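You operate a simulated robot arm through the tools that you are given. There is no shell and no other tool. Be economical: measure what you need, move in short steps, check, and stop when the job is done.

You are at the controls of a simulated robot arm. One attempt, no reset.

TASK
Tip the black pot back into the soil well and firm the green one.
Fine: the empty pot goes back, the well ends shut; press with the tamper and put it back. Set down upright: wooden tamper.

The check looks at the end state, three seconds after you hand in, the way a careful person would. Anything else that was tipped, shoved, dropped, spilled or broken makes it a failure.

THE ROBOT
A 6-joint arm with a two-finger parallel gripper, fixed in place. Base frame: the origin is at the foot of the arm, x ahead of it, y to its left, z up; the work surface is at about z = 88. Readings come in cm, degrees, newtons and seconds.
With the tool pointing down near the work surface it reaches from about 26 to 66 cm from the base axis. Its first joint turns from -66.0 to 66.0 degrees. Payload 2.9 kg.
The tool frame sits at the grasp point between the pads (the TCP): z along the fingers, y along the line on which they close. The tips reach 3 cm beyond it. The gripper opens to 11 cm. The fingers are 2 cm wide and 1 cm thick; the gripper's body (4.8 by 11.2 cm) begins 5.5 cm behind the TCP.
Orientation is that of the tool frame in the base frame, as a unit quaternion [w, x, y, z]. With the fingers straight down and closing along the base's y, the tool's x points along the base's -x, its y along +y and its z along -z.

THE INTERFACE
- The arm moves only by the tool move_arm. Its argument "targets" is one flat list of numbers, 7 for each row, row after row: the shift along the tool's x, y, z in cm, then the turn, a rotation vector about the tool's x, y, z in rad, then the opening in per cent of the stroke, from 0 (shut) to 100 (fully open). In form: [tx, ty, tz, wx, wy, wz, gripper, tx, ty, tz, wx, wy, wz, gripper, ...]. A call has 1 to 12 rows; each row shifts and turns the commanded pose from where the row before left it, along the tool's axes as they then stand. Each row takes 0.2 s and may step no farther than 5 cm and 8.6 degrees from the row before; otherwise, or with a gripper value out of range, the whole call is refused. Where a pose cannot be reached the arm comes as near as it can. A force on the tool above 40 N (or 10 N above the force at the start of the call, whichever is more), or a blocked arm, ends the call early, and 0.2 s more pass. The fingers move at their own pace (about 10.8 cm/s each) and stop on an object; they squeeze with about 41 N. The grip force told is the motor's: it shows also when the fingers shut on nothing. Time passes only in rows, and 0.2 s behind the last, so rows that do not move let the fingers close. The reply holds the time, the measured pose of the TCP, the force on the tool along the base axes, the opening and the grip force, in the units named above and with some noise, with the torque about the TCP (base axes, N m) and any sound that the robot's microphone picked up, and new pictures: "show" is both (left out), scene, wrist or none.
- Cameras (640 x 400 px; columns grow to the right, rows downward): "scene" is fixed at [9.69, 43.04, 140.04]; the picture's right is [-0.65, -0.76, 0.00], its down [-0.36, 0.31, -0.88] and it looks along [0.67, -0.57, -0.48] (base axes); focal length 292 px, centre (320, 200). "wrist" rides on the gripper at [7.2, 1.7, -10.3] in the tool frame; the picture's right is [-0.23, 0.97, 0.00], its down [-0.76, -0.18, -0.62] and it looks along [-0.61, -0.14, 0.78] (tool axes); focal length 222 px, centre (320, 200).
- point_at(camera, pixels): for up to 12 pixels [column, row] of the newest picture of that camera ("zoom" is the newest enlarged one), the place [x, y, z] in the base frame of the surface seen there, good to about 0.3 cm, but the place of the scene camera against the robot may be out by one fixed shift of up to 1.8 cm in any direction. The clock stands still meanwhile.
- inspect(camera, box): a new picture of the part [left, top, right, bottom] of that camera's present view, enlarged. The clock stands still meanwhile.
- finish_job(): hands the job in; it is judged then, once.

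Work in short steps. Measure before you move; look again where a grasp or a placing could have gone wrong, and mend it. You have 80 turns and 200 pictures in all, those below and enlarged ones among them. Open the gripper and draw the arm clear of the work before you hand the job in, unless the task says otherwise; then end with one line.

The tools are called after "Call:" as name(argument=value, ...) on one line, values as JSON. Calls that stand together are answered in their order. move_arm: Moves the arm, as the interface text tells. Its arguments: {"type":"object","properties":{"targets":{"type":"array","items":{"type":"number"}},"show":{"type":"string","enum":["both","scene","wrist","none"]}},"required":["targets"]} The other tools are called the same way: point_at (camera, pixels) gives the place of the surface under pixels of a picture; inspect (camera, box) takes an enlarged picture of a part of a camera's view; finish_job () hands the job in.

At the start:

```text
time: 0.0
tool_pos: [38.75, -2.43, 127.42]
tcp_rot: [0.0, 0.0, 1.0, 0.0]
force: [0.1, -0.1, 0.0]
wrist_torque: [0.01, 0.02, -0.02]
width: 11.0
grip_force: 0.2
```

scene: 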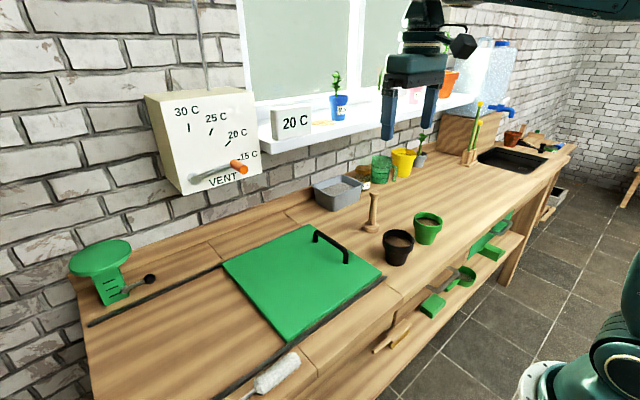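
wrist: 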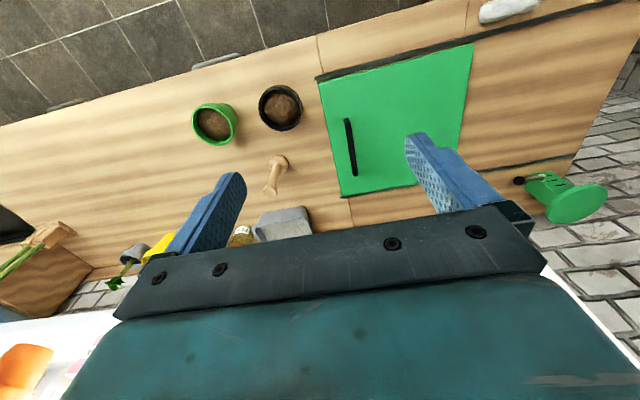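

The pictures show the green lid with a black handle (scene 332,245), the black pot (398,245), the green pot (428,228) and the tamper (373,212). I'll enlarge these and measure them.

Call:
inspect(camera="scene", box=[210, 170, 460, 340])

Call:
inspect(camera="wrist", box=[180, 20, 500, 220])

Call:
point_at(camera="wrist", pixels=[[348, 122], [353, 172], [318, 82], [472, 44], [343, 193], [460, 165], [280, 108], [213, 125], [282, 163], [272, 190], [400, 100], [250, 160]])

Call:
point_at(camera="scene", pixels=[[317, 233], [346, 256], [312, 225], [384, 277], [223, 264], [290, 340], [398, 240], [428, 220], [374, 195], [372, 226], [300, 270], [420, 270]])

```text
2.35 times, centred on (335, 255) of scene
```

zoom: 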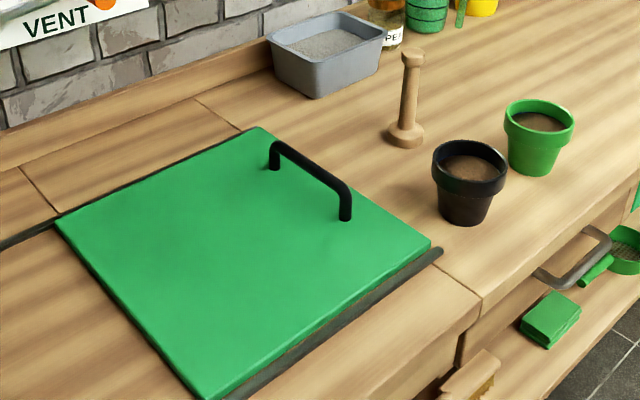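

```text
2.00 times, centred on (340, 120) of wrist
```

zoom: 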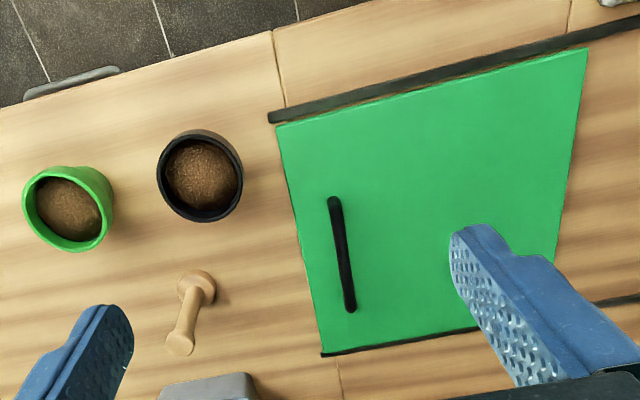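

```text
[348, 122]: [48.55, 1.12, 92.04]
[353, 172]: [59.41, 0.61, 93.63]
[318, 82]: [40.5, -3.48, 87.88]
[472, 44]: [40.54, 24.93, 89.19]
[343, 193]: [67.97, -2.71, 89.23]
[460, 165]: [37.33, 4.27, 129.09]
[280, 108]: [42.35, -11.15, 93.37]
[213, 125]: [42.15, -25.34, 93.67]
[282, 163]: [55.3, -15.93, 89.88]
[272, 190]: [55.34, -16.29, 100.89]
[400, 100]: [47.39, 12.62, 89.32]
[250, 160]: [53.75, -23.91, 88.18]
```

```text
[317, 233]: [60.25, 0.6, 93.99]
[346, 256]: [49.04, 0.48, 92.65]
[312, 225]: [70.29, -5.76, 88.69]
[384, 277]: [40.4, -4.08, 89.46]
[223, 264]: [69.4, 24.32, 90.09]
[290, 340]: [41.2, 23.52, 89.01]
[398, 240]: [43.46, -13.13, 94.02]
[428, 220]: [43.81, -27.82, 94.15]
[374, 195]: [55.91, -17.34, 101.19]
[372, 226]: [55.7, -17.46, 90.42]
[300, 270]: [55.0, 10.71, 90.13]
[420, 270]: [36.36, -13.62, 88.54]
```

The lid seems to slide along +y on its rails. I'll check what lies along that path: the white thing near (275,375) and the green stand with the black knob near (120,285).

Call:
inspect(camera="scene", box=[60, 230, 320, 400])

Call:
inspect(camera="wrist", box=[440, 0, 640, 230])

Call:
point_at(camera="scene", pixels=[[100, 248], [110, 300], [128, 293], [150, 279], [90, 324], [160, 290], [275, 372], [295, 355], [262, 388], [222, 395], [110, 380], [75, 280]])

Call:
point_at(camera="wrist", pixels=[[482, 12], [535, 5], [600, 10], [519, 181], [560, 160], [550, 215], [535, 185], [490, 20]])

```text
2.35 times, centred on (190, 315) of scene
```

zoom: 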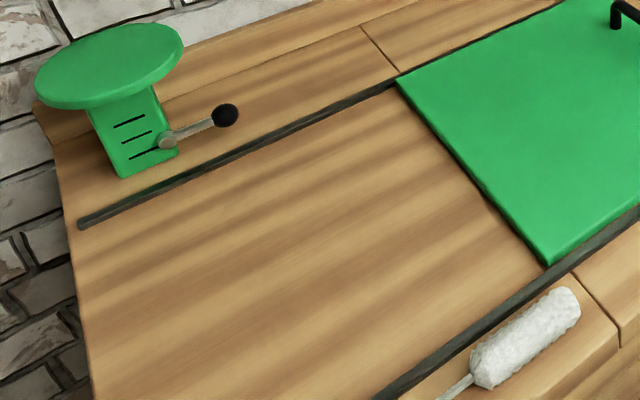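

```text
1.74 times, centred on (540, 115) of wrist
```

zoom: 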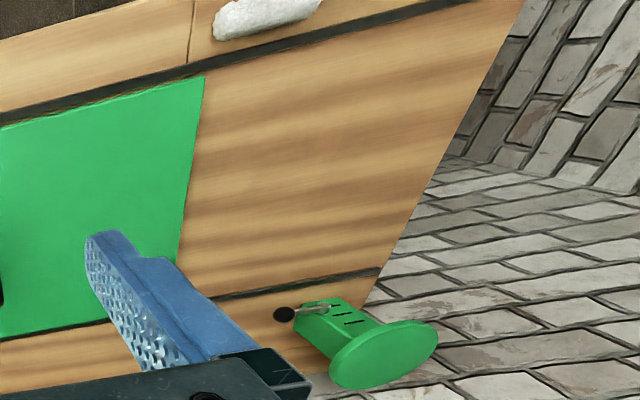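

```text
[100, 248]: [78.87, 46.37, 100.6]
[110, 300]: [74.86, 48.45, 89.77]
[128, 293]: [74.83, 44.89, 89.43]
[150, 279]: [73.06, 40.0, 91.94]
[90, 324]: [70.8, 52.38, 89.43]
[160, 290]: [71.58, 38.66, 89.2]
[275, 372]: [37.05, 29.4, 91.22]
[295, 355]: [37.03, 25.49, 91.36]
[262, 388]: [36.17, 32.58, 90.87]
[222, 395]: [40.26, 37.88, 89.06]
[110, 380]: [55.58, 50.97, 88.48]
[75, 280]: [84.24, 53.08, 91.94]
```

```text
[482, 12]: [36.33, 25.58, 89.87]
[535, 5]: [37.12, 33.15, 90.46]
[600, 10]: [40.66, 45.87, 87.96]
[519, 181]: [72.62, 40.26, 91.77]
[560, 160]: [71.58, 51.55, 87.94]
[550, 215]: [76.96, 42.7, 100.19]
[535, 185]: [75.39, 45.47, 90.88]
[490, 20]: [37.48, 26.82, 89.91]
```

The path is clear: the stand's knob is at x≈72.6, outside the back rail, and the white brush is at x≈37, outside the front rail. The handle runs along x (48.5–59.5) at y≈0.9, so I'll move above it.

Call:
move_arm(targets=[-2.18, 0.48, 3.9, 0, 0, 0, 45, -2.18, 0.48, 3.9, 0, 0, 0, 45, -2.18, 0.48, 3.9, 0, 0, 0, 45, -2.18, 0.48, 3.9, 0, 0, 0, 45, -2.18, 0.48, 3.9, 0, 0, 0, 45, -2.18, 0.48, 3.9, 0, 0, 0, 45, -2.18, 0.48, 3.9, 0, 0, 0, 45])

```text
time: 1.6
tool_pos: [54.27, 0.69, 100.05]
tcp_rot: [0.001, 0.0, 1.0, 0.001]
force: [0.1, -0.4, 0.0]
wrist_torque: [0.02, 0.02, 0.02]
width: 4.94
grip_force: 0.1
```

scene: 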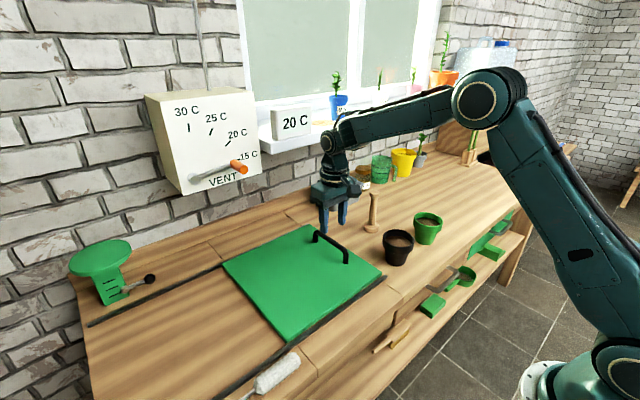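
wrist: 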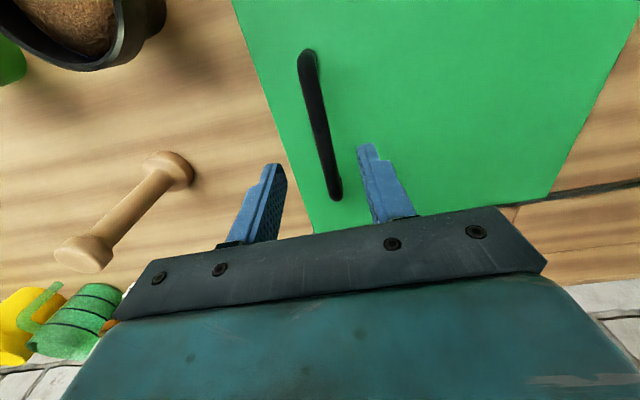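

The handle shows between the fingers at wrist (305,60) to (336,195). I'll measure it.

Call:
point_at(camera="wrist", pixels=[[309, 60], [316, 100], [326, 145], [336, 190], [450, 100], [172, 165], [85, 250]])

```text
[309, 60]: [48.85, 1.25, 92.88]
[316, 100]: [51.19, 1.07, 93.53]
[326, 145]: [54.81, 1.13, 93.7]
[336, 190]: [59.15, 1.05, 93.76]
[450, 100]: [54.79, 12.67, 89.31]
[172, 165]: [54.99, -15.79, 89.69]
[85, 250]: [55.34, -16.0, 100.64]
```

The handle bar is at y≈1.1 with its top at z≈93.7, and the lid top is at 89.3. I'll go down to TCP z≈93 and close.

Call:
move_arm(targets=[0, 0.4, 3.5, 0, 0, 0, 45, 0, 0, 3.4, 0, 0, 0, 45, 0, 0, 0, 0, 0, 0, 0, 0, 0, 0, 0, 0, 0, 0, 0, 0, 0, 0, 0, 0, 0], show="wrist")

```text
time: 2.8
tool_pos: [54.13, 1.48, 93.41]
tcp_rot: [0.0, 0.0, 1.0, 0.0]
force: [-1.9, 0.1, -3.3]
wrist_torque: [0.02, -0.74, -0.01]
width: 1.36
grip_force: 45.0
```

wrist: 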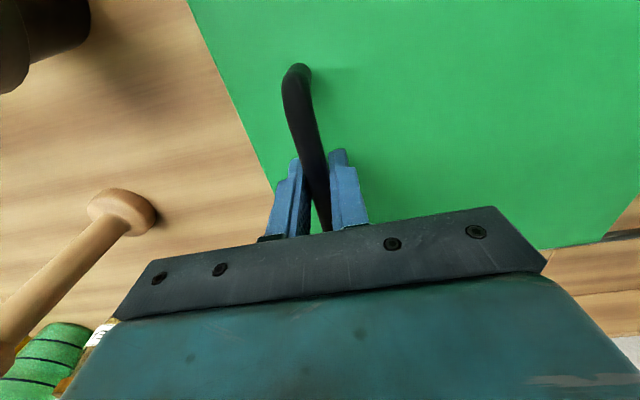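

The handle is gripped with a width of 1.36 cm. I'll slide it a little along +y and check the force.

Call:
move_arm(targets=[0, 1, 0, 0, 0, 0, 0, 0, 2, 0, 0, 0, 0, 0, 0, 2, 0, 0, 0, 0, 0])

```text
time: 3.6
tool_pos: [54.16, 6.37, 93.4]
tcp_rot: [0.004, 0.0, 1.0, 0.0]
force: [14.4, -1.2, 2.1]
wrist_torque: [-0.01, 0.64, 0.24]
width: 1.41
grip_force: 44.4
```

scene: 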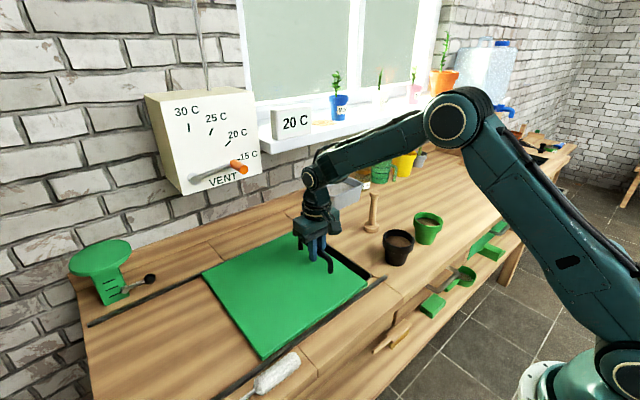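
wrist: 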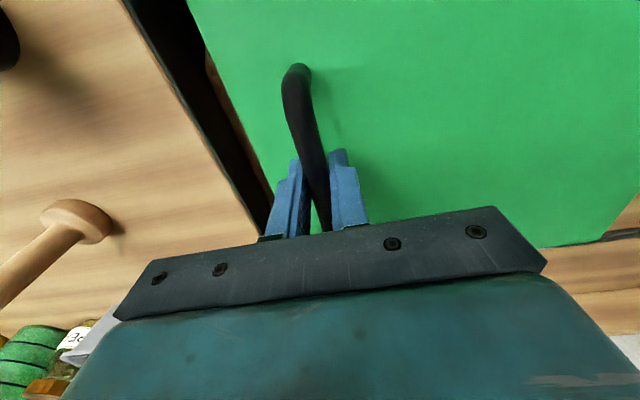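

The lid slides and the well is opening behind it, with a dark edge at wrist (190,90). I'll keep sliding and shift x slightly to ease the 14 N side load.

Call:
move_arm(targets=[0, 2.2, 0, 0, 0, 0, 0, 0, 2.2, 0, 0, 0, 0, 0, 0, 2.2, 0, 0, 0, 0, 0, 0, 2.2, 0, 0, 0, 0, 0, 0, 2.2, 0, 0, 0, 0, 0])

```text
time: 4.8
tool_pos: [54.09, 17.33, 93.31]
tcp_rot: [0.004, 0.0, 1.0, 0.001]
force: [10.4, -1.5, 21.4]
wrist_torque: [0.0, -0.88, 0.01]
width: 1.37
grip_force: 44.9
```

scene: 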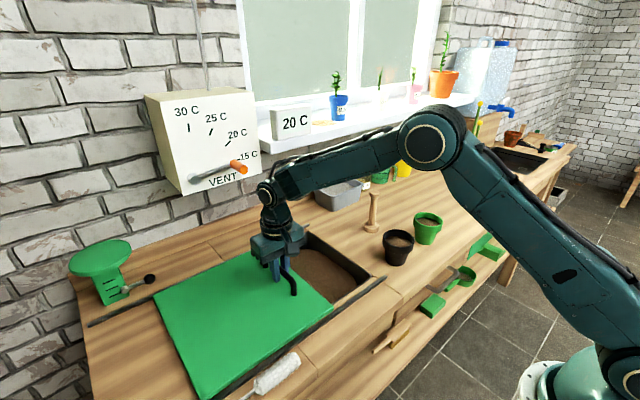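
wrist: 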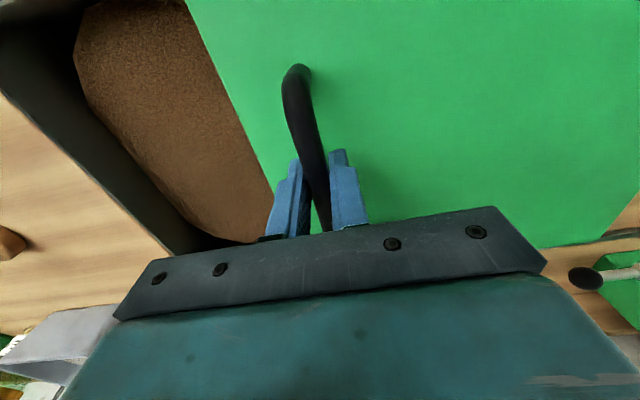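

The soil in the well is now visible. I'll continue with a slight lift, since the force in z has grown to 21 N.

Call:
move_arm(targets=[0, 2, -0.1, 0, 0, 0, 0, 0, 2, 0, 0, 0, 0, 0, 0, 2, 0, 0, 0, 0, 0, 0, 2, 0, 0, 0, 0, 0, 0, 1.2, 0, 0, 0, 0, 0])

```text
time: 6.0
tool_pos: [54.17, 26.66, 93.27]
tcp_rot: [0.004, 0.001, 1.0, 0.002]
force: [24.2, -1.3, 9.9]
wrist_torque: [-0.02, -0.39, -0.03]
width: 1.34
grip_force: 44.5
```

scene: 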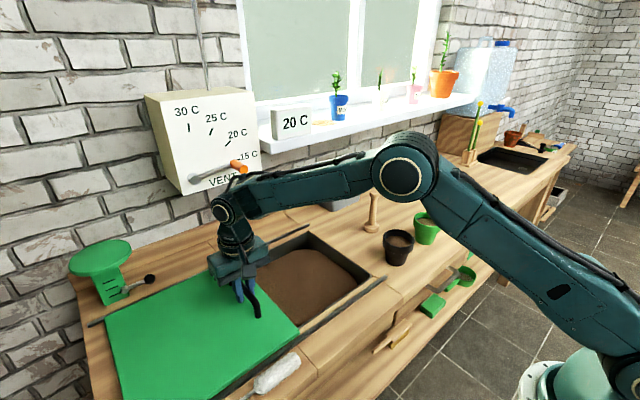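
wrist: 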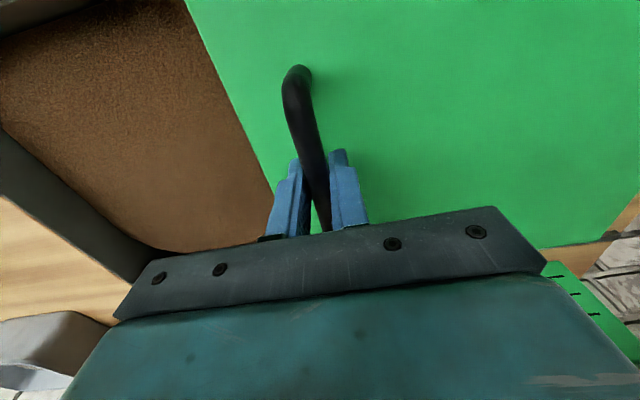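

The lid is open, with its edge at y≈22. I'll release, rise, and move back over the well towards the black pot to measure it.

Call:
move_arm(targets=[0, 0, 0, 0, 0, 0, 45, 0, 0, 0, 0, 0, 0, 45, 0, 0, -4, 0, 0, 0, 45, 0, 0, -5, 0, 0, 0, 45, 1, -2, -4, 0, 0, 0, 45, 2, -4, -2, 0, 0, 0, 60, 2, -4, -2, 0, 0, 0, 80, 2, -4, 0, 0, 0, 0, 100, 2, -4, 0, 0, 0, 0, 100, 2, -4, 0, 0, 0, 0, 100, 2, -4, 0, 0, 0, 0, 100])

```text
time: 8.4
tool_pos: [40.93, 0.27, 110.19]
tcp_rot: [0.002, 0.0, 1.0, 0.0]
force: [-0.7, -1.2, 1.0]
wrist_torque: [0.03, 0.0, 0.01]
width: 11.0
grip_force: 0.1
```

scene: 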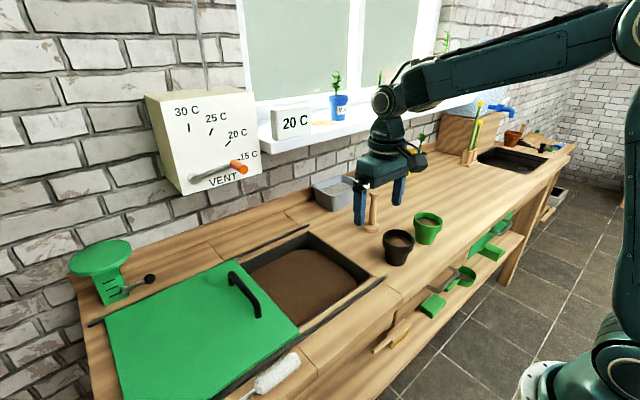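
wrist: 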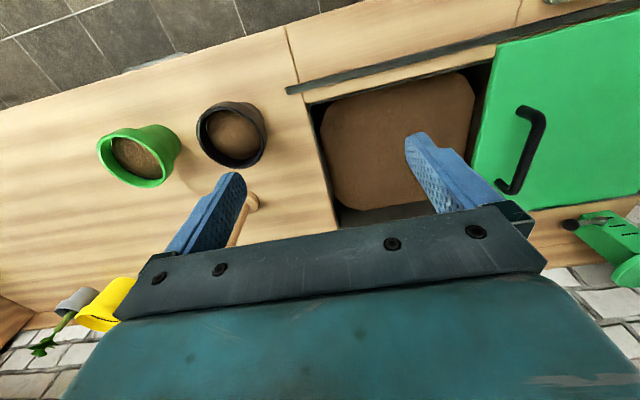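

Now I'll measure the black pot, the green pot, the well and the tamper.

Call:
inspect(camera="wrist", box=[80, 80, 280, 260])

Call:
point_at(camera="wrist", pixels=[[199, 133], [258, 143], [224, 106], [231, 165], [231, 135], [264, 135], [246, 203], [99, 154], [165, 165], [140, 160], [330, 160], [473, 100]])

Call:
point_at(camera="scene", pixels=[[384, 238], [414, 240], [398, 231], [398, 250], [398, 241], [395, 266], [387, 262], [408, 262], [300, 275], [338, 261], [429, 217], [425, 244]])

```text
2.22 times, centred on (180, 170) of wrist
```

zoom: 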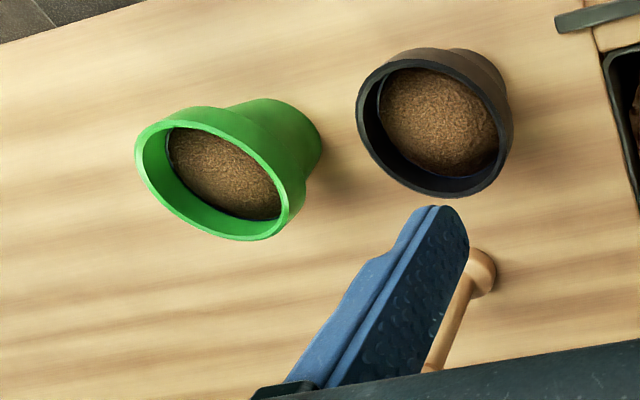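

```text
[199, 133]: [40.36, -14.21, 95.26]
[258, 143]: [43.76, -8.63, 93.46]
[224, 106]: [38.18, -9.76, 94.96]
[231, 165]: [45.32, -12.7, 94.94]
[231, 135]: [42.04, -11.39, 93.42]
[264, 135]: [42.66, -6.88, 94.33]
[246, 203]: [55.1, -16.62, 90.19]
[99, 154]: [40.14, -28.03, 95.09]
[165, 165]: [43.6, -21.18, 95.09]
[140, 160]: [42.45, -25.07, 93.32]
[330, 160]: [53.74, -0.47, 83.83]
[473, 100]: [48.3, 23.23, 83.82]
```

```text
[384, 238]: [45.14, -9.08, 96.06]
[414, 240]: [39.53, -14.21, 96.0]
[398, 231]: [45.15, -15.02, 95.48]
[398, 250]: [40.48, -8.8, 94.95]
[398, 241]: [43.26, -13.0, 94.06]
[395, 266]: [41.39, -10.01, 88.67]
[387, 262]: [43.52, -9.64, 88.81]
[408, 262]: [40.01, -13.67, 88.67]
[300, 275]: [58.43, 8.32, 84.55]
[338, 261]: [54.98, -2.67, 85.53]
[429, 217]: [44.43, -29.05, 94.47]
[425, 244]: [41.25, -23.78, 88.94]
```

The black pot's rim centre is about (41.9, -11.0), rim top at z 95 and diameter about 7.6 cm. The well spans roughly x 43–67 and y -1 to 22. I'll go above the pot and pitch the fingers 45° forward, so that rolling the tool later will tip it.

Call:
move_arm(targets=[-0.3, -3.8, 0, 0, 0, 0, 100, -0.3, -3.8, 0, 0, 0, 0, 100, -0.4, -3.7, 0, 0, 0, 0, 100, 0, 0, 0, 0, -0.131, 0, 100, 0, 0, 0, 0, -0.131, 0, 100, 0, 0, 0, 0, -0.131, 0, 100, 0, 0, 0, 0, -0.131, 0, 100, 0, 0, 0, 0, -0.131, 0, 100, 0, 0, 0, 0, -0.131, 0, 100])

```text
time: 10.4
tool_pos: [41.98, -10.9, 110.49]
tcp_rot: [0.385, 0.0, 0.923, 0.0]
force: [-0.6, 0.3, -0.4]
wrist_torque: [0.0, 0.03, 0.01]
width: 11.02
grip_force: 0.0
```

scene: 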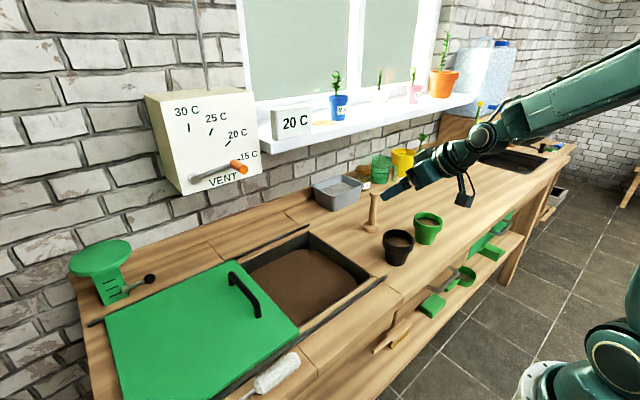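
wrist: 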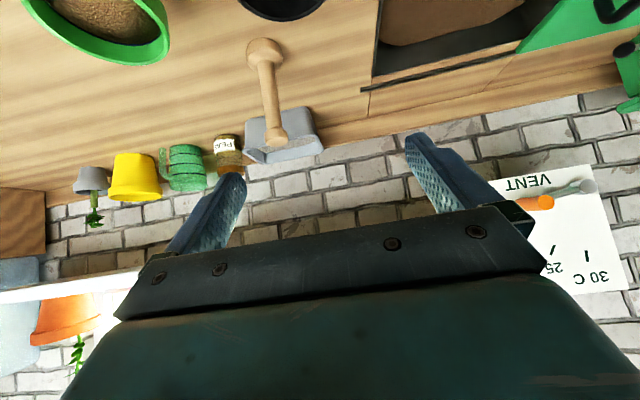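

The 45° pitch is reached. I'll go straight down about 16.7 cm to the rim band and check before closing.

Call:
move_arm(targets=[2.95, 0.2, 2.95, 0, 0, 0, 100, 2.95, 0, 2.95, 0, 0, 0, 100, 2.95, 0, 2.95, 0, 0, 0, 100, 2.0, 0, 2.0, 0, 0, 0, 100, 0.9, 0, 0.9, 0, 0, 0, 100])

```text
time: 11.6
tool_pos: [42.02, -10.69, 93.81]
tcp_rot: [0.383, 0.0, 0.924, 0.0]
force: [-0.5, 0.5, -0.1]
wrist_torque: [-0.01, -0.01, -0.02]
width: 11.01
grip_force: 0.1
```

scene: 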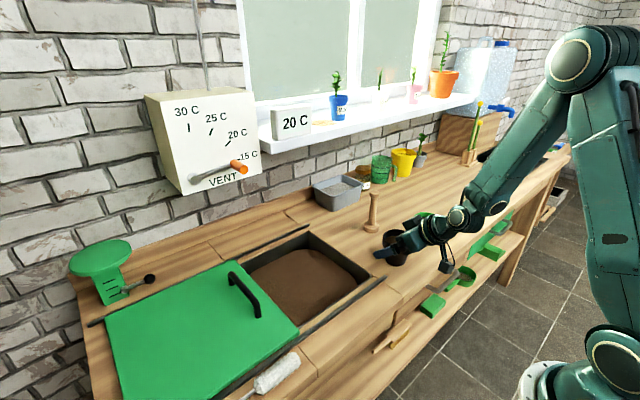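
wrist: 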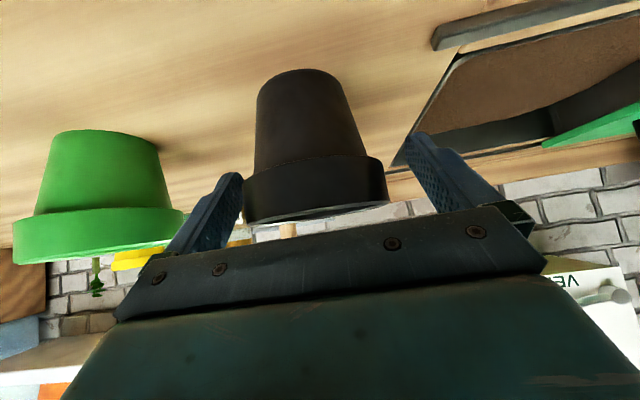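

The fingers straddle the rim band, so I'll close and then lift slightly.

Call:
move_arm(targets=[0, 0, 0, 0, 0, 0, 60, 0, 0, 0, 0, 0, 0, 0, 0, 0, 0, 0, 0, 0, 0, 0, 0, 0, 0, 0, 0, 0, -0.8, 0, -0.8, 0, 0, 0, 0, -1.4, 0, -1.4, 0, 0, 0, 0])

```text
time: 13.0
tool_pos: [41.96, -10.61, 96.9]
tcp_rot: [0.383, 0.001, 0.924, 0.0]
force: [0.3, 0.5, -0.2]
wrist_torque: [0.0, 0.0, 0.0]
width: 7.35
grip_force: 41.5
```

scene: 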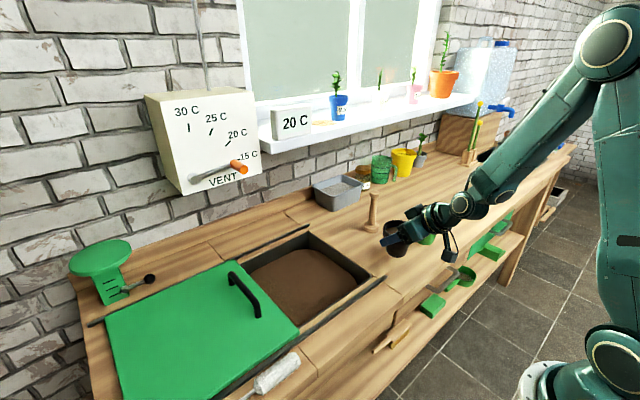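
wrist: 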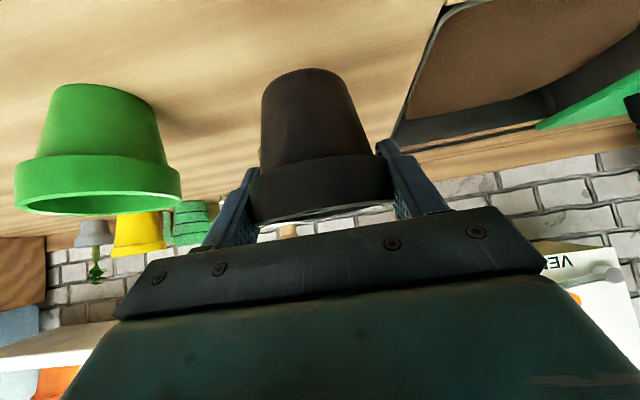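

The pot is held at width 7.35. I'll lift it and carry it level to above the well.

Call:
move_arm(targets=[-2.83, 0, -2.83, 0, 0, 0, 0, -2.83, 0, -2.83, 0, 0, 0, 0, -1.41, 4.12, 1.41, 0, 0, 0, 0, -1.41, 4.12, 1.41, 0, 0, 0, 0, -1.41, 4.12, 1.41, 0, 0, 0, 0, -1.41, 4.12, 1.41, 0, 0, 0, 0, -1.41, 4.12, 1.41, 0, 0, 0, 0, -3.2, 0, 3.2, 0, 0, 0, 0])

```text
time: 14.8
tool_pos: [56.66, 10.04, 104.72]
tcp_rot: [0.384, 0.0, 0.923, 0.0]
force: [0.2, 0.1, -1.0]
wrist_torque: [-0.01, 0.0, 0.02]
width: 7.31
grip_force: 40.6
```

scene: 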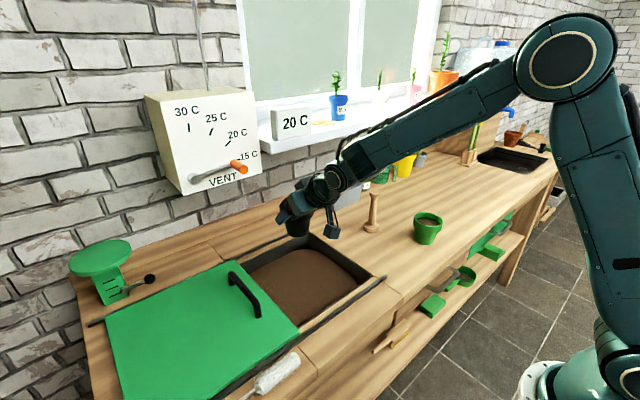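
wrist: 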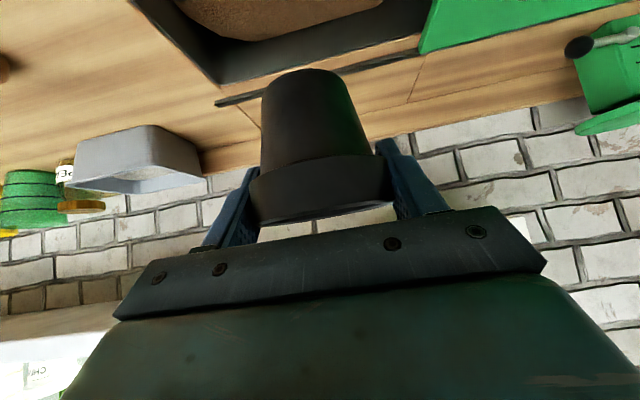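

It's over the well, so I'll begin the roll about the tool's axis, 90° at first.

Call:
move_arm(targets=[0, 0, 0, 0, 0, 0.143, 0, 0, 0, 0, 0, 0, 0.143, 0, 0, 0, 0, 0, 0, 0.143, 0, 0, 0, 0, 0, 0, 0.143, 0, 0, 0, 0, 0, 0, 0.143, 0, 0, 0, 0, 0, 0, 0.143, 0, 0, 0, 0, 0, 0, 0.143, 0, 0, 0, 0, 0, 0, 0.143, 0, 0, 0, 0, 0, 0, 0.143, 0, 0, 0, 0, 0, 0, 0.143, 0, 0, 0, 0, 0, 0, 0.143, 0])

```text
time: 17.2
tool_pos: [56.59, 10.01, 104.85]
tcp_rot: [0.271, 0.654, 0.652, 0.271]
force: [0.5, 0.3, 0.1]
wrist_torque: [0.0, -0.01, 0.02]
width: 7.28
grip_force: 41.0
```

scene: 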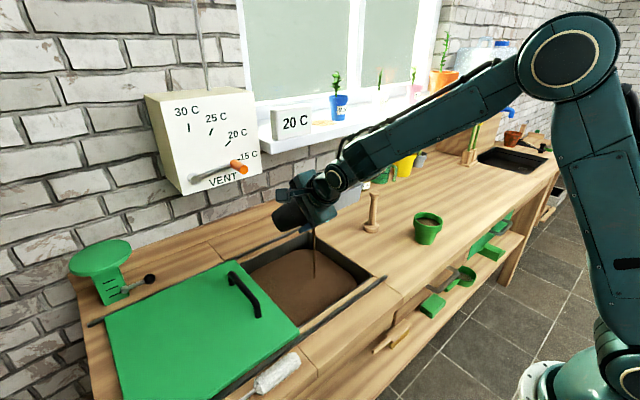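
wrist: 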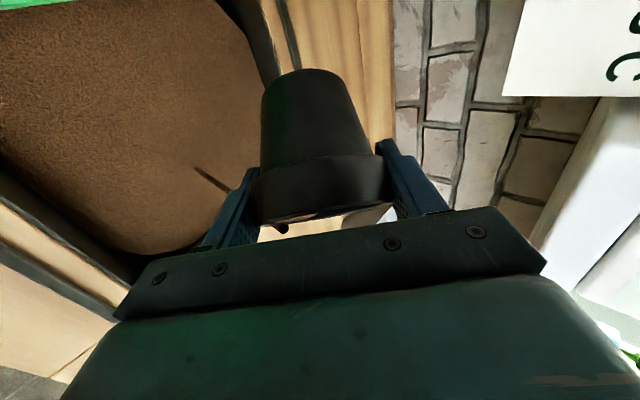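

The soil is streaming into the well at scene (315,265). I'll continue the roll.

Call:
move_arm(targets=[0, 0, 0, 0, 0, 0.143, 0, 0, 0, 0, 0, 0, 0.143, 0, 0, 0, 0, 0, 0, 0.143, 0, 0, 0, 0, 0, 0, 0.143, 0, 0, 0, 0, 0, 0, 0.143, 0, 0, 0, 0, 0, 0, 0.143, 0, 0, 0, 0, 0, 0, 0.143, 0, 0, 0, 0, 0, 0, 0.143, 0, 0, 0, 0, 0, 0, 0.143, 0, 0, 0, 0, 0, 0, 0.143, 0])

```text
time: 19.4
tool_pos: [56.7, 9.39, 104.97]
tcp_rot: [0.054, 0.914, 0.134, 0.379]
force: [0.5, 0.8, -1.6]
wrist_torque: [-0.03, 0.02, 0.01]
width: 7.27
grip_force: 41.1
out of reach, approached as far as the arm can: row 9, 10
```

scene: 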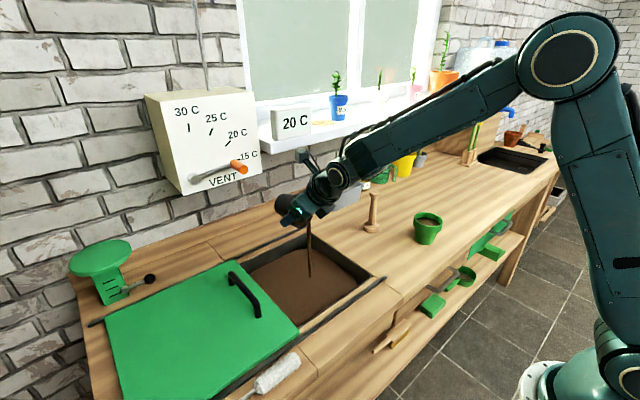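
wrist: 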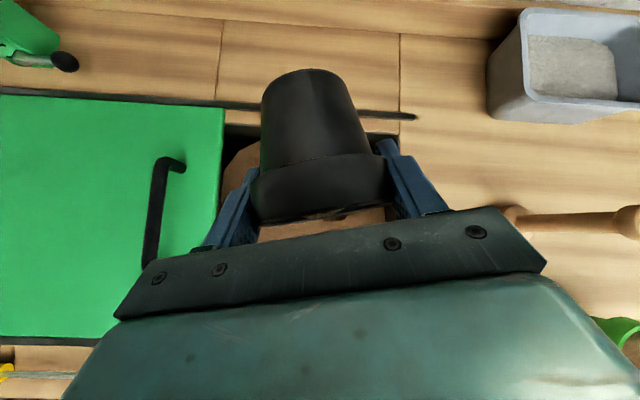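

The roll stopped near the wrist's limit, with the pot about 85–90° tipped and still pouring. Pitching the tool up will tip it further.

Call:
move_arm(targets=[0, 0, 0, 0, 0.14, 0, 0, 0, 0, 0, 0, 0.14, 0, 0, 0, 0, 0, 0, 0.14, 0, 0, 0, 0, 0, 0, 0.14, 0, 0, 0, 0, 0, 0, 0.14, 0, 0, 0, 0, 0, 0, 0.14, 0, 0])

```text
time: 20.8
tool_pos: [56.7, 9.41, 104.91]
tcp_rot: [-0.004, 0.68, 0.145, 0.719]
force: [0.0, 0.3, -0.6]
wrist_torque: [-0.04, 0.02, 0.01]
width: 7.24
grip_force: 41.3
```

scene: 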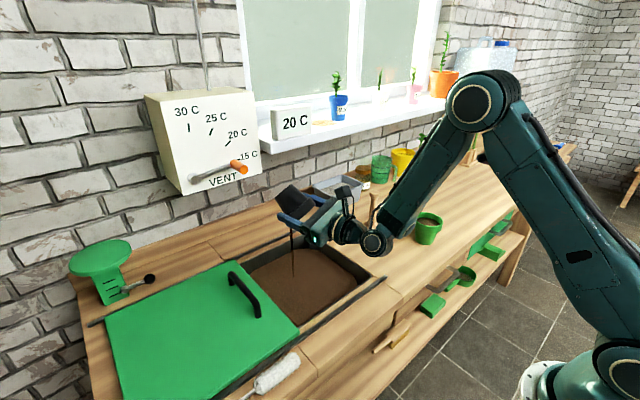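
wrist: 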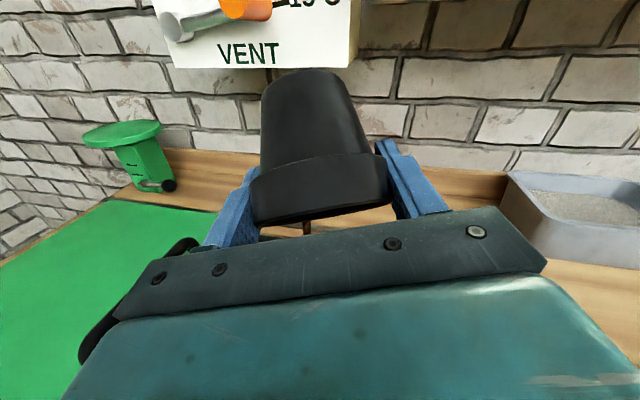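

The tool is about horizontal and the pot about 130° tipped, and the stream at scene (292,260) still lands in the soil. I'll tip a bit further and wait.

Call:
move_arm(targets=[0, 0, 0, 0, 0.12, 0, 0, 0, 0, 0, 0, 0.12, 0, 0, 0, 0, 0, 0, 0, 0, 0, 0, 0, 0, 0, 0, 0, 0, 0, 0, 0, 0, 0, 0, 0, 0, 0, 0, 0, 0, 0, 0, 0, 0, 0, 0, 0, 0, 0, 0, 0, 0, 0, 0, 0, 0])

Call:
inspect(camera="scene", box=[220, 170, 400, 330])

```text
time: 22.6
tool_pos: [58.85, 10.82, 106.12]
tcp_rot: [-0.024, 0.612, 0.151, 0.776]
force: [-0.8, 0.6, -0.2]
wrist_torque: [0.03, 0.0, 0.0]
width: 7.21
grip_force: 41.1
out of reach, approached as far as the arm can: row 1, 2
```

scene: 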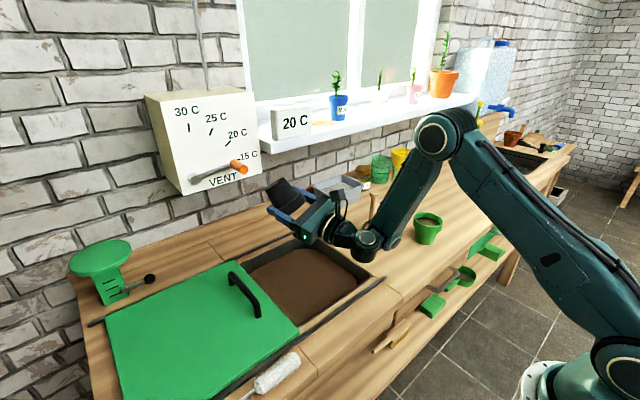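
wrist: 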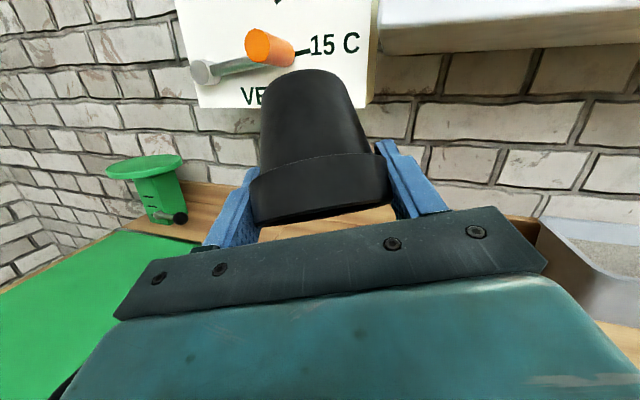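

```text
2.50 times, centred on (310, 250) of scene
```

zoom: 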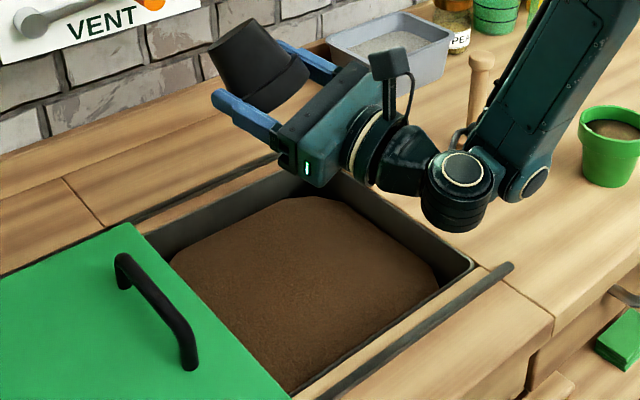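

The stream has ended and nothing is spilled around the well. I'll reverse the pitch, then the roll.

Call:
move_arm(targets=[0, 0, 0, 0, -0.135, 0, 0, 0, 0, 0, 0, -0.135, 0, 0, 0, 0, 0, 0, -0.135, 0, 0, 0, 0, 0, 0, -0.135, 0, 0, 0, 0, 0, 0, -0.135, 0, 0, 0, 0, 0, 0, -0.135, 0, 0, 0, 0, 0, 0, -0.135, 0, 0, 0, 0, 0, 0, -0.135, 0, 0], show="none")

Call:
move_arm(targets=[0, 0, 0, 0, 0, -0.143, 0, 0, 0, 0, 0, 0, -0.143, 0, 0, 0, 0, 0, 0, -0.143, 0, 0, 0, 0, 0, 0, -0.143, 0, 0, 0, 0, 0, 0, -0.143, 0, 0, 0, 0, 0, 0, -0.143, 0, 0, 0, 0, 0, 0, -0.143, 0, 0, 0, 0, 0, 0, -0.143, 0, 0, 0, 0, 0, 0, -0.143, 0, 0, 0, 0, 0, 0, -0.143, 0])

```text
time: 24.4
tool_pos: [58.75, 11.55, 105.77]
tcp_rot: [0.051, 0.912, 0.153, 0.376]
force: [-0.2, 0.2, -1.1]
wrist_torque: [-0.03, 0.04, -0.02]
width: 7.15
grip_force: 40.9
out of reach, approached as far as the arm can: row 1
```

```text
time: 26.6
tool_pos: [58.8, 11.44, 106.05]
tcp_rot: [0.284, 0.588, 0.715, 0.25]
force: [-0.8, 0.2, -1.0]
wrist_torque: [-0.01, 0.01, -0.04]
width: 7.19
grip_force: 41.3
```

scene: 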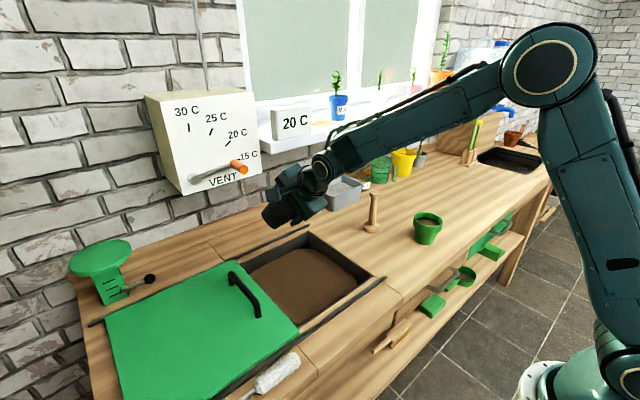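
wrist: 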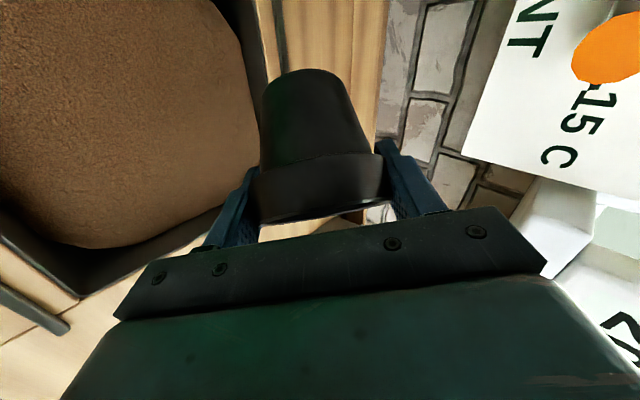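

The remaining rotation to the grasp orientation is about -79° of roll, so I'll finish it.

Call:
move_arm(targets=[0, 0, 0, 0.00126, -0.00247, -0.1386, 0, 0, 0, 0, 0.00126, -0.00247, -0.1386, 0, 0, 0, 0, 0.00126, -0.00247, -0.1386, 0, 0, 0, 0, 0.00126, -0.00247, -0.1386, 0, 0, 0, 0, 0.00126, -0.00247, -0.1386, 0, 0, 0, 0, 0.00126, -0.00247, -0.1386, 0, 0, 0, 0, 0.00126, -0.00247, -0.1386, 0, 0, 0, 0, 0.00126, -0.00247, -0.1386, 0, 0, 0, 0, 0.00126, -0.00247, -0.1386, 0, 0, 0, 0, 0.00126, -0.00247, -0.1386, 0])

Call:
inspect(camera="scene", box=[230, 160, 400, 280])

```text
time: 28.8
tool_pos: [58.85, 11.31, 105.89]
tcp_rot: [0.384, 0.0, 0.923, -0.001]
force: [0.1, 1.4, -0.2]
wrist_torque: [-0.06, 0.03, 0.01]
width: 7.2
grip_force: 41.1
```

scene: 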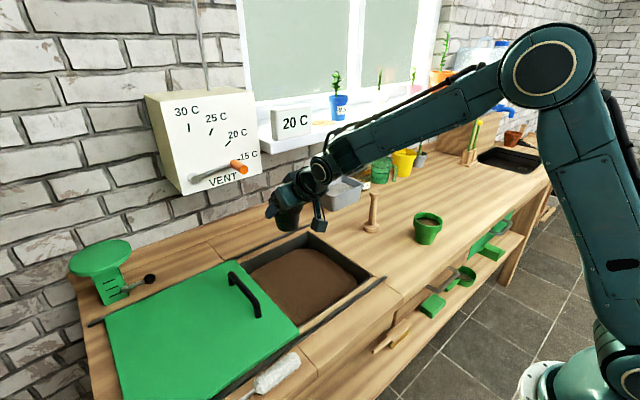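
wrist: 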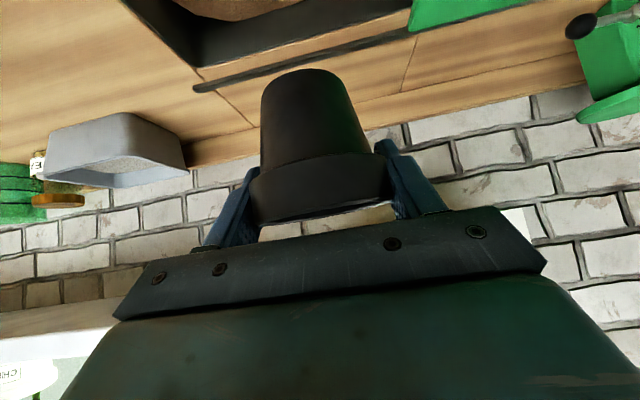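

```text
3.33 times, centred on (315, 220) of scene
```

zoom: 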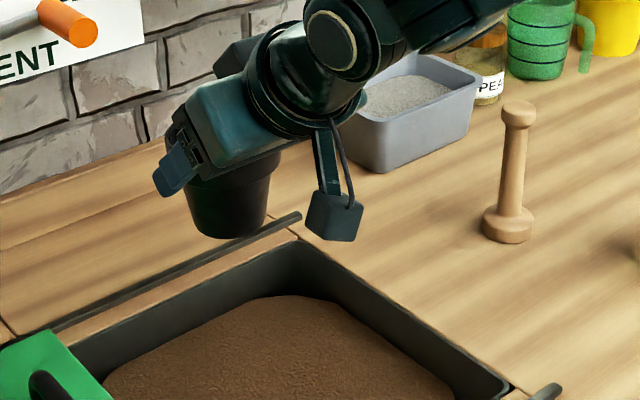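

The pot is upright again, so I'll carry it back over its original spot and lower it to just above the bench.

Call:
move_arm(targets=[1.98, -3.66, -1.98, 0, 0, 0, 0, 1.98, -3.66, -1.98, 0, 0, 0, 0, 1.98, -3.66, -1.98, 0, 0, 0, 0, 1.98, -3.66, -1.98, 0, 0, 0, 0, 1.98, -3.66, -1.98, 0, 0, 0, 0, 1.99, -3.66, -1.99, 0, 0, 0, 0, 2.475, 0, 2.475, 0, 0, 0, 0, 2.475, 0, 2.475, 0, 0, 0, 0, 2.475, 0, 2.475, 0, 0, 0, 0, 0.75, 0, 0.75, 0, 0, 0, 0, 0, 0, 0, 0, 0, 0, 0])

```text
time: 31.2
tool_pos: [42.04, -10.55, 94.29]
tcp_rot: [0.384, 0.001, 0.923, 0.0]
force: [0.2, 0.6, 0.1]
wrist_torque: [0.0, 0.0, 0.02]
width: 7.2
grip_force: 40.8
```

scene: 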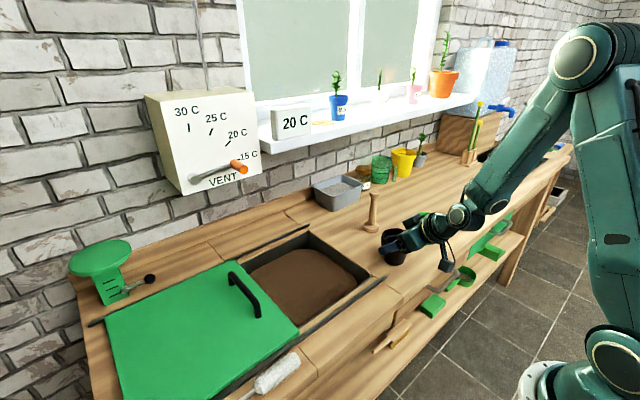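
wrist: 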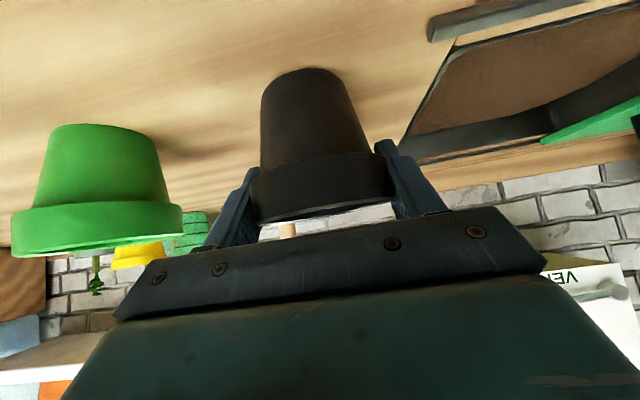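

It's about 0.4 cm above the bench, so I'll lower gently until there's contact.

Call:
move_arm(targets=[0.14, 0, 0.14, 0, 0, 0, 0, 0.11, 0, 0.11, 0, 0, 0, 0, 0, 0, 0, 0, 0, 0, 0], show="none")

```text
time: 32.0
tool_pos: [41.93, -10.65, 93.89]
tcp_rot: [0.385, 0.001, 0.923, 0.001]
force: [0.5, 0.2, 4.8]
wrist_torque: [0.09, 0.0, 0.0]
width: 7.19
grip_force: 41.4
```

Contact is felt at 4.8 N. I'll open and rise straight up.

Call:
move_arm(targets=[0, 0, 0, 0, 0, 0, 75, 0, 0, 0, 0, 0, 0, 100, 0, 0, 0, 0, 0, 0, 100, -1.4, 0, -1.4, 0, 0, 0, 100, -2.8, 0, -2.8, 0, 0, 0, 100, -2.8, 0, -2.8, 0, 0, 0, 100, -2.8, 0, -2.8, 0, 0, 0, 100])

Call:
inspect(camera="scene", box=[310, 170, 460, 290])

```text
time: 33.6
tool_pos: [41.99, -10.4, 107.8]
tcp_rot: [0.385, 0.0, 0.923, 0.001]
force: [-0.8, -0.9, 0.5]
wrist_torque: [0.03, -0.01, 0.02]
width: 11.01
grip_force: 0.0
```

scene: 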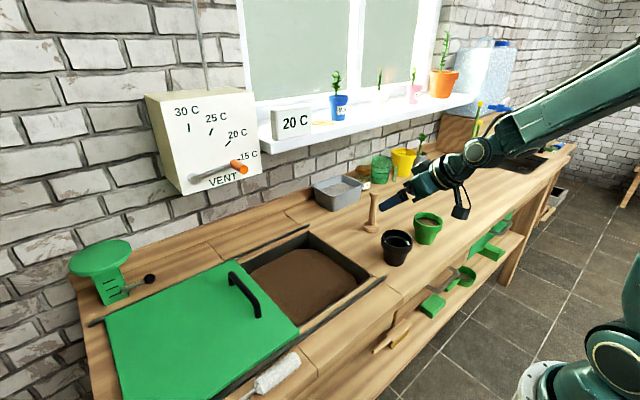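
wrist: 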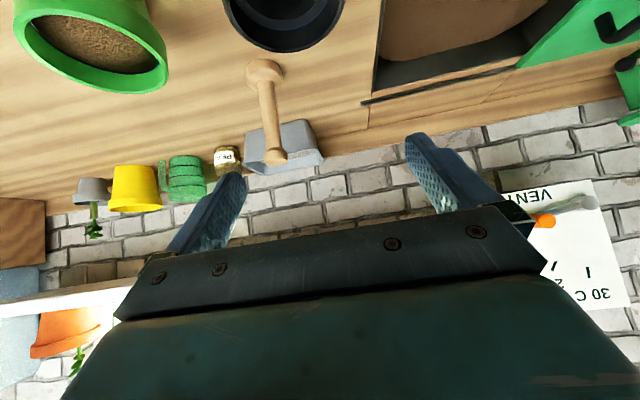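

```text
3.33 times, centred on (385, 230) of scene
```

zoom: 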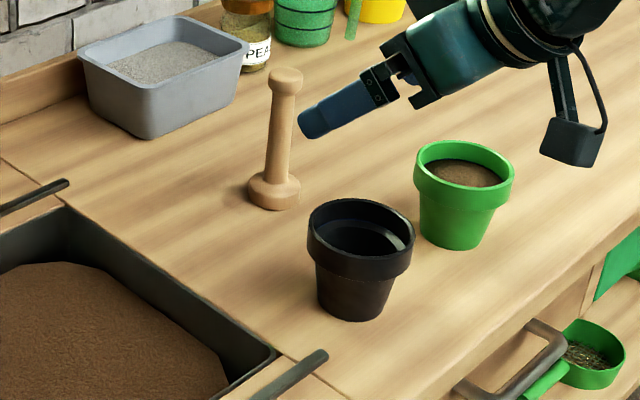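

The black pot is empty and upright. Next is the tamper at about (55.1, -16.1), top at z 101: I'll bring the tool upright and move above it.

Call:
move_arm(targets=[0, 0, 0, 0, 0.131, 0, 100, 0, 0, 0, 0, 0.131, 0, 100, 0, 0, 0, 0, 0.131, 0, 100, 0, 0, 0, 0, 0.131, 0, 70, 0, 0, 0, 0, 0.131, 0, 60, 0, 0, 0, 0, 0.131, 0, 60, 0, 0, -4, 0, 0, 0, 60, -3.5, -1.9, 0, 0, 0, 0, 60, -3.5, -1.9, 0, 0, 0, 0, 60, -3.5, -1.9, 0, 0, 0, 0, 60])

```text
time: 35.8
tool_pos: [52.61, -16.41, 111.69]
tcp_rot: [0.0, 0.0, 1.0, 0.001]
force: [-0.8, -0.5, -0.7]
wrist_torque: [-0.01, 0.03, 0.01]
width: 6.61
grip_force: 0.0
```

scene: 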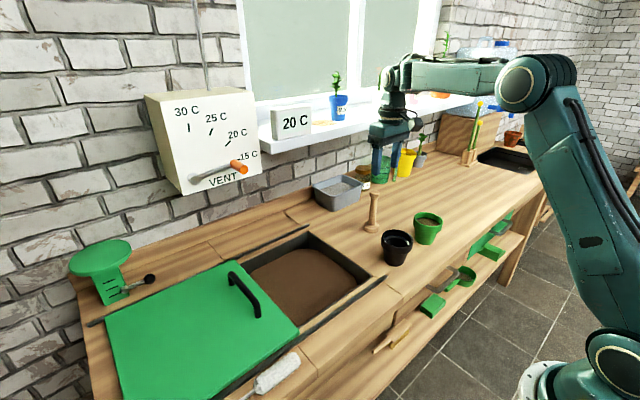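
wrist: 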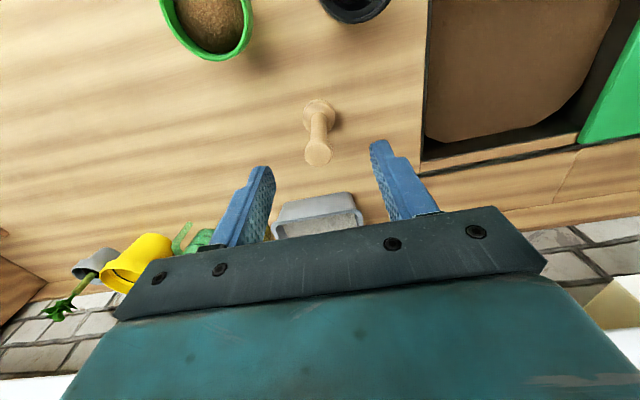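

I'll measure the tamper more closely from here, along with the green pot.

Call:
inspect(camera="wrist", box=[150, 0, 410, 180])

Call:
point_at(camera="wrist", pixels=[[305, 152], [332, 152], [318, 163], [318, 145], [318, 155], [319, 130], [304, 115], [335, 115], [320, 101], [250, 30], [213, 22], [246, 5]])

```text
2.22 times, centred on (280, 90) of wrist
```

zoom: 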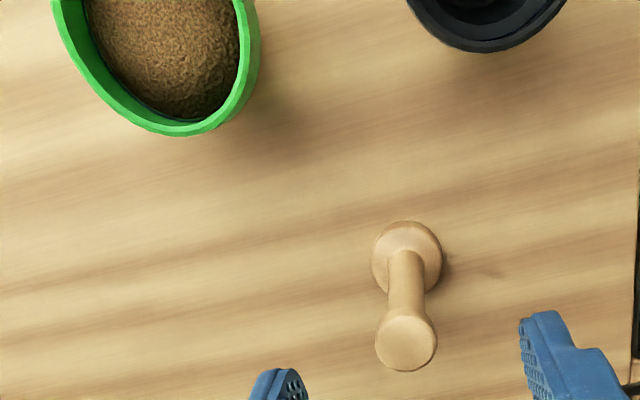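

```text
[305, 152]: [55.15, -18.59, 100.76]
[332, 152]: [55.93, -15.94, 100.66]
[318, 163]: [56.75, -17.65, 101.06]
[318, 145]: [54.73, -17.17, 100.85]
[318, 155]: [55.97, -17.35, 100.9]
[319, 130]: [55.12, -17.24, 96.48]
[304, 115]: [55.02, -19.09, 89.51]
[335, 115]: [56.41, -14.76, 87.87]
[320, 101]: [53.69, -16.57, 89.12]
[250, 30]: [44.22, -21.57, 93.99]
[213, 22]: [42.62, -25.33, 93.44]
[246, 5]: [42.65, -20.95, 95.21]
```

The tamper's axis is at about (55.5, -17.2), with the knob top at z 101 and the shaft at z 91–99. I'll align and go down so the fingers straddle the shaft.

Call:
move_arm(targets=[-2.9, -0.8, 0, 0, 0, 0, 60, 0, 0, 5, 0, 0, 0, 60, 0, 0, 4.9, 0, 0, 0, 60, 0, 0, 4.9, 0, 0, 0, 60])

```text
time: 36.8
tool_pos: [55.36, -16.83, 97.09]
tcp_rot: [0.002, 0.0, 1.0, 0.001]
force: [-0.8, 0.2, -0.3]
wrist_torque: [-0.02, 0.0, -0.02]
width: 6.62
grip_force: 0.1
```

scene: 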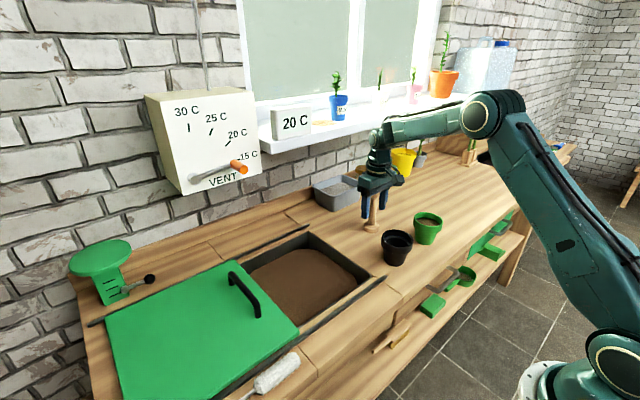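
wrist: 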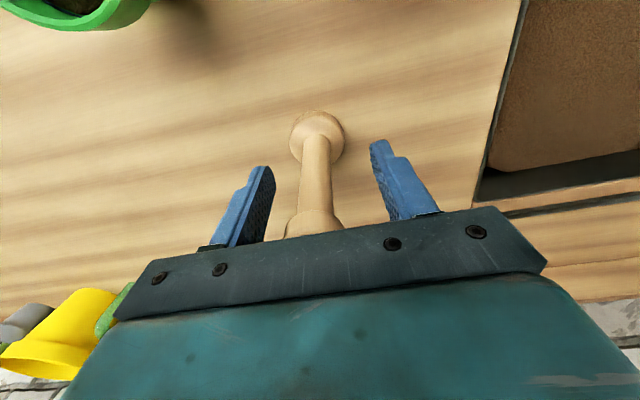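

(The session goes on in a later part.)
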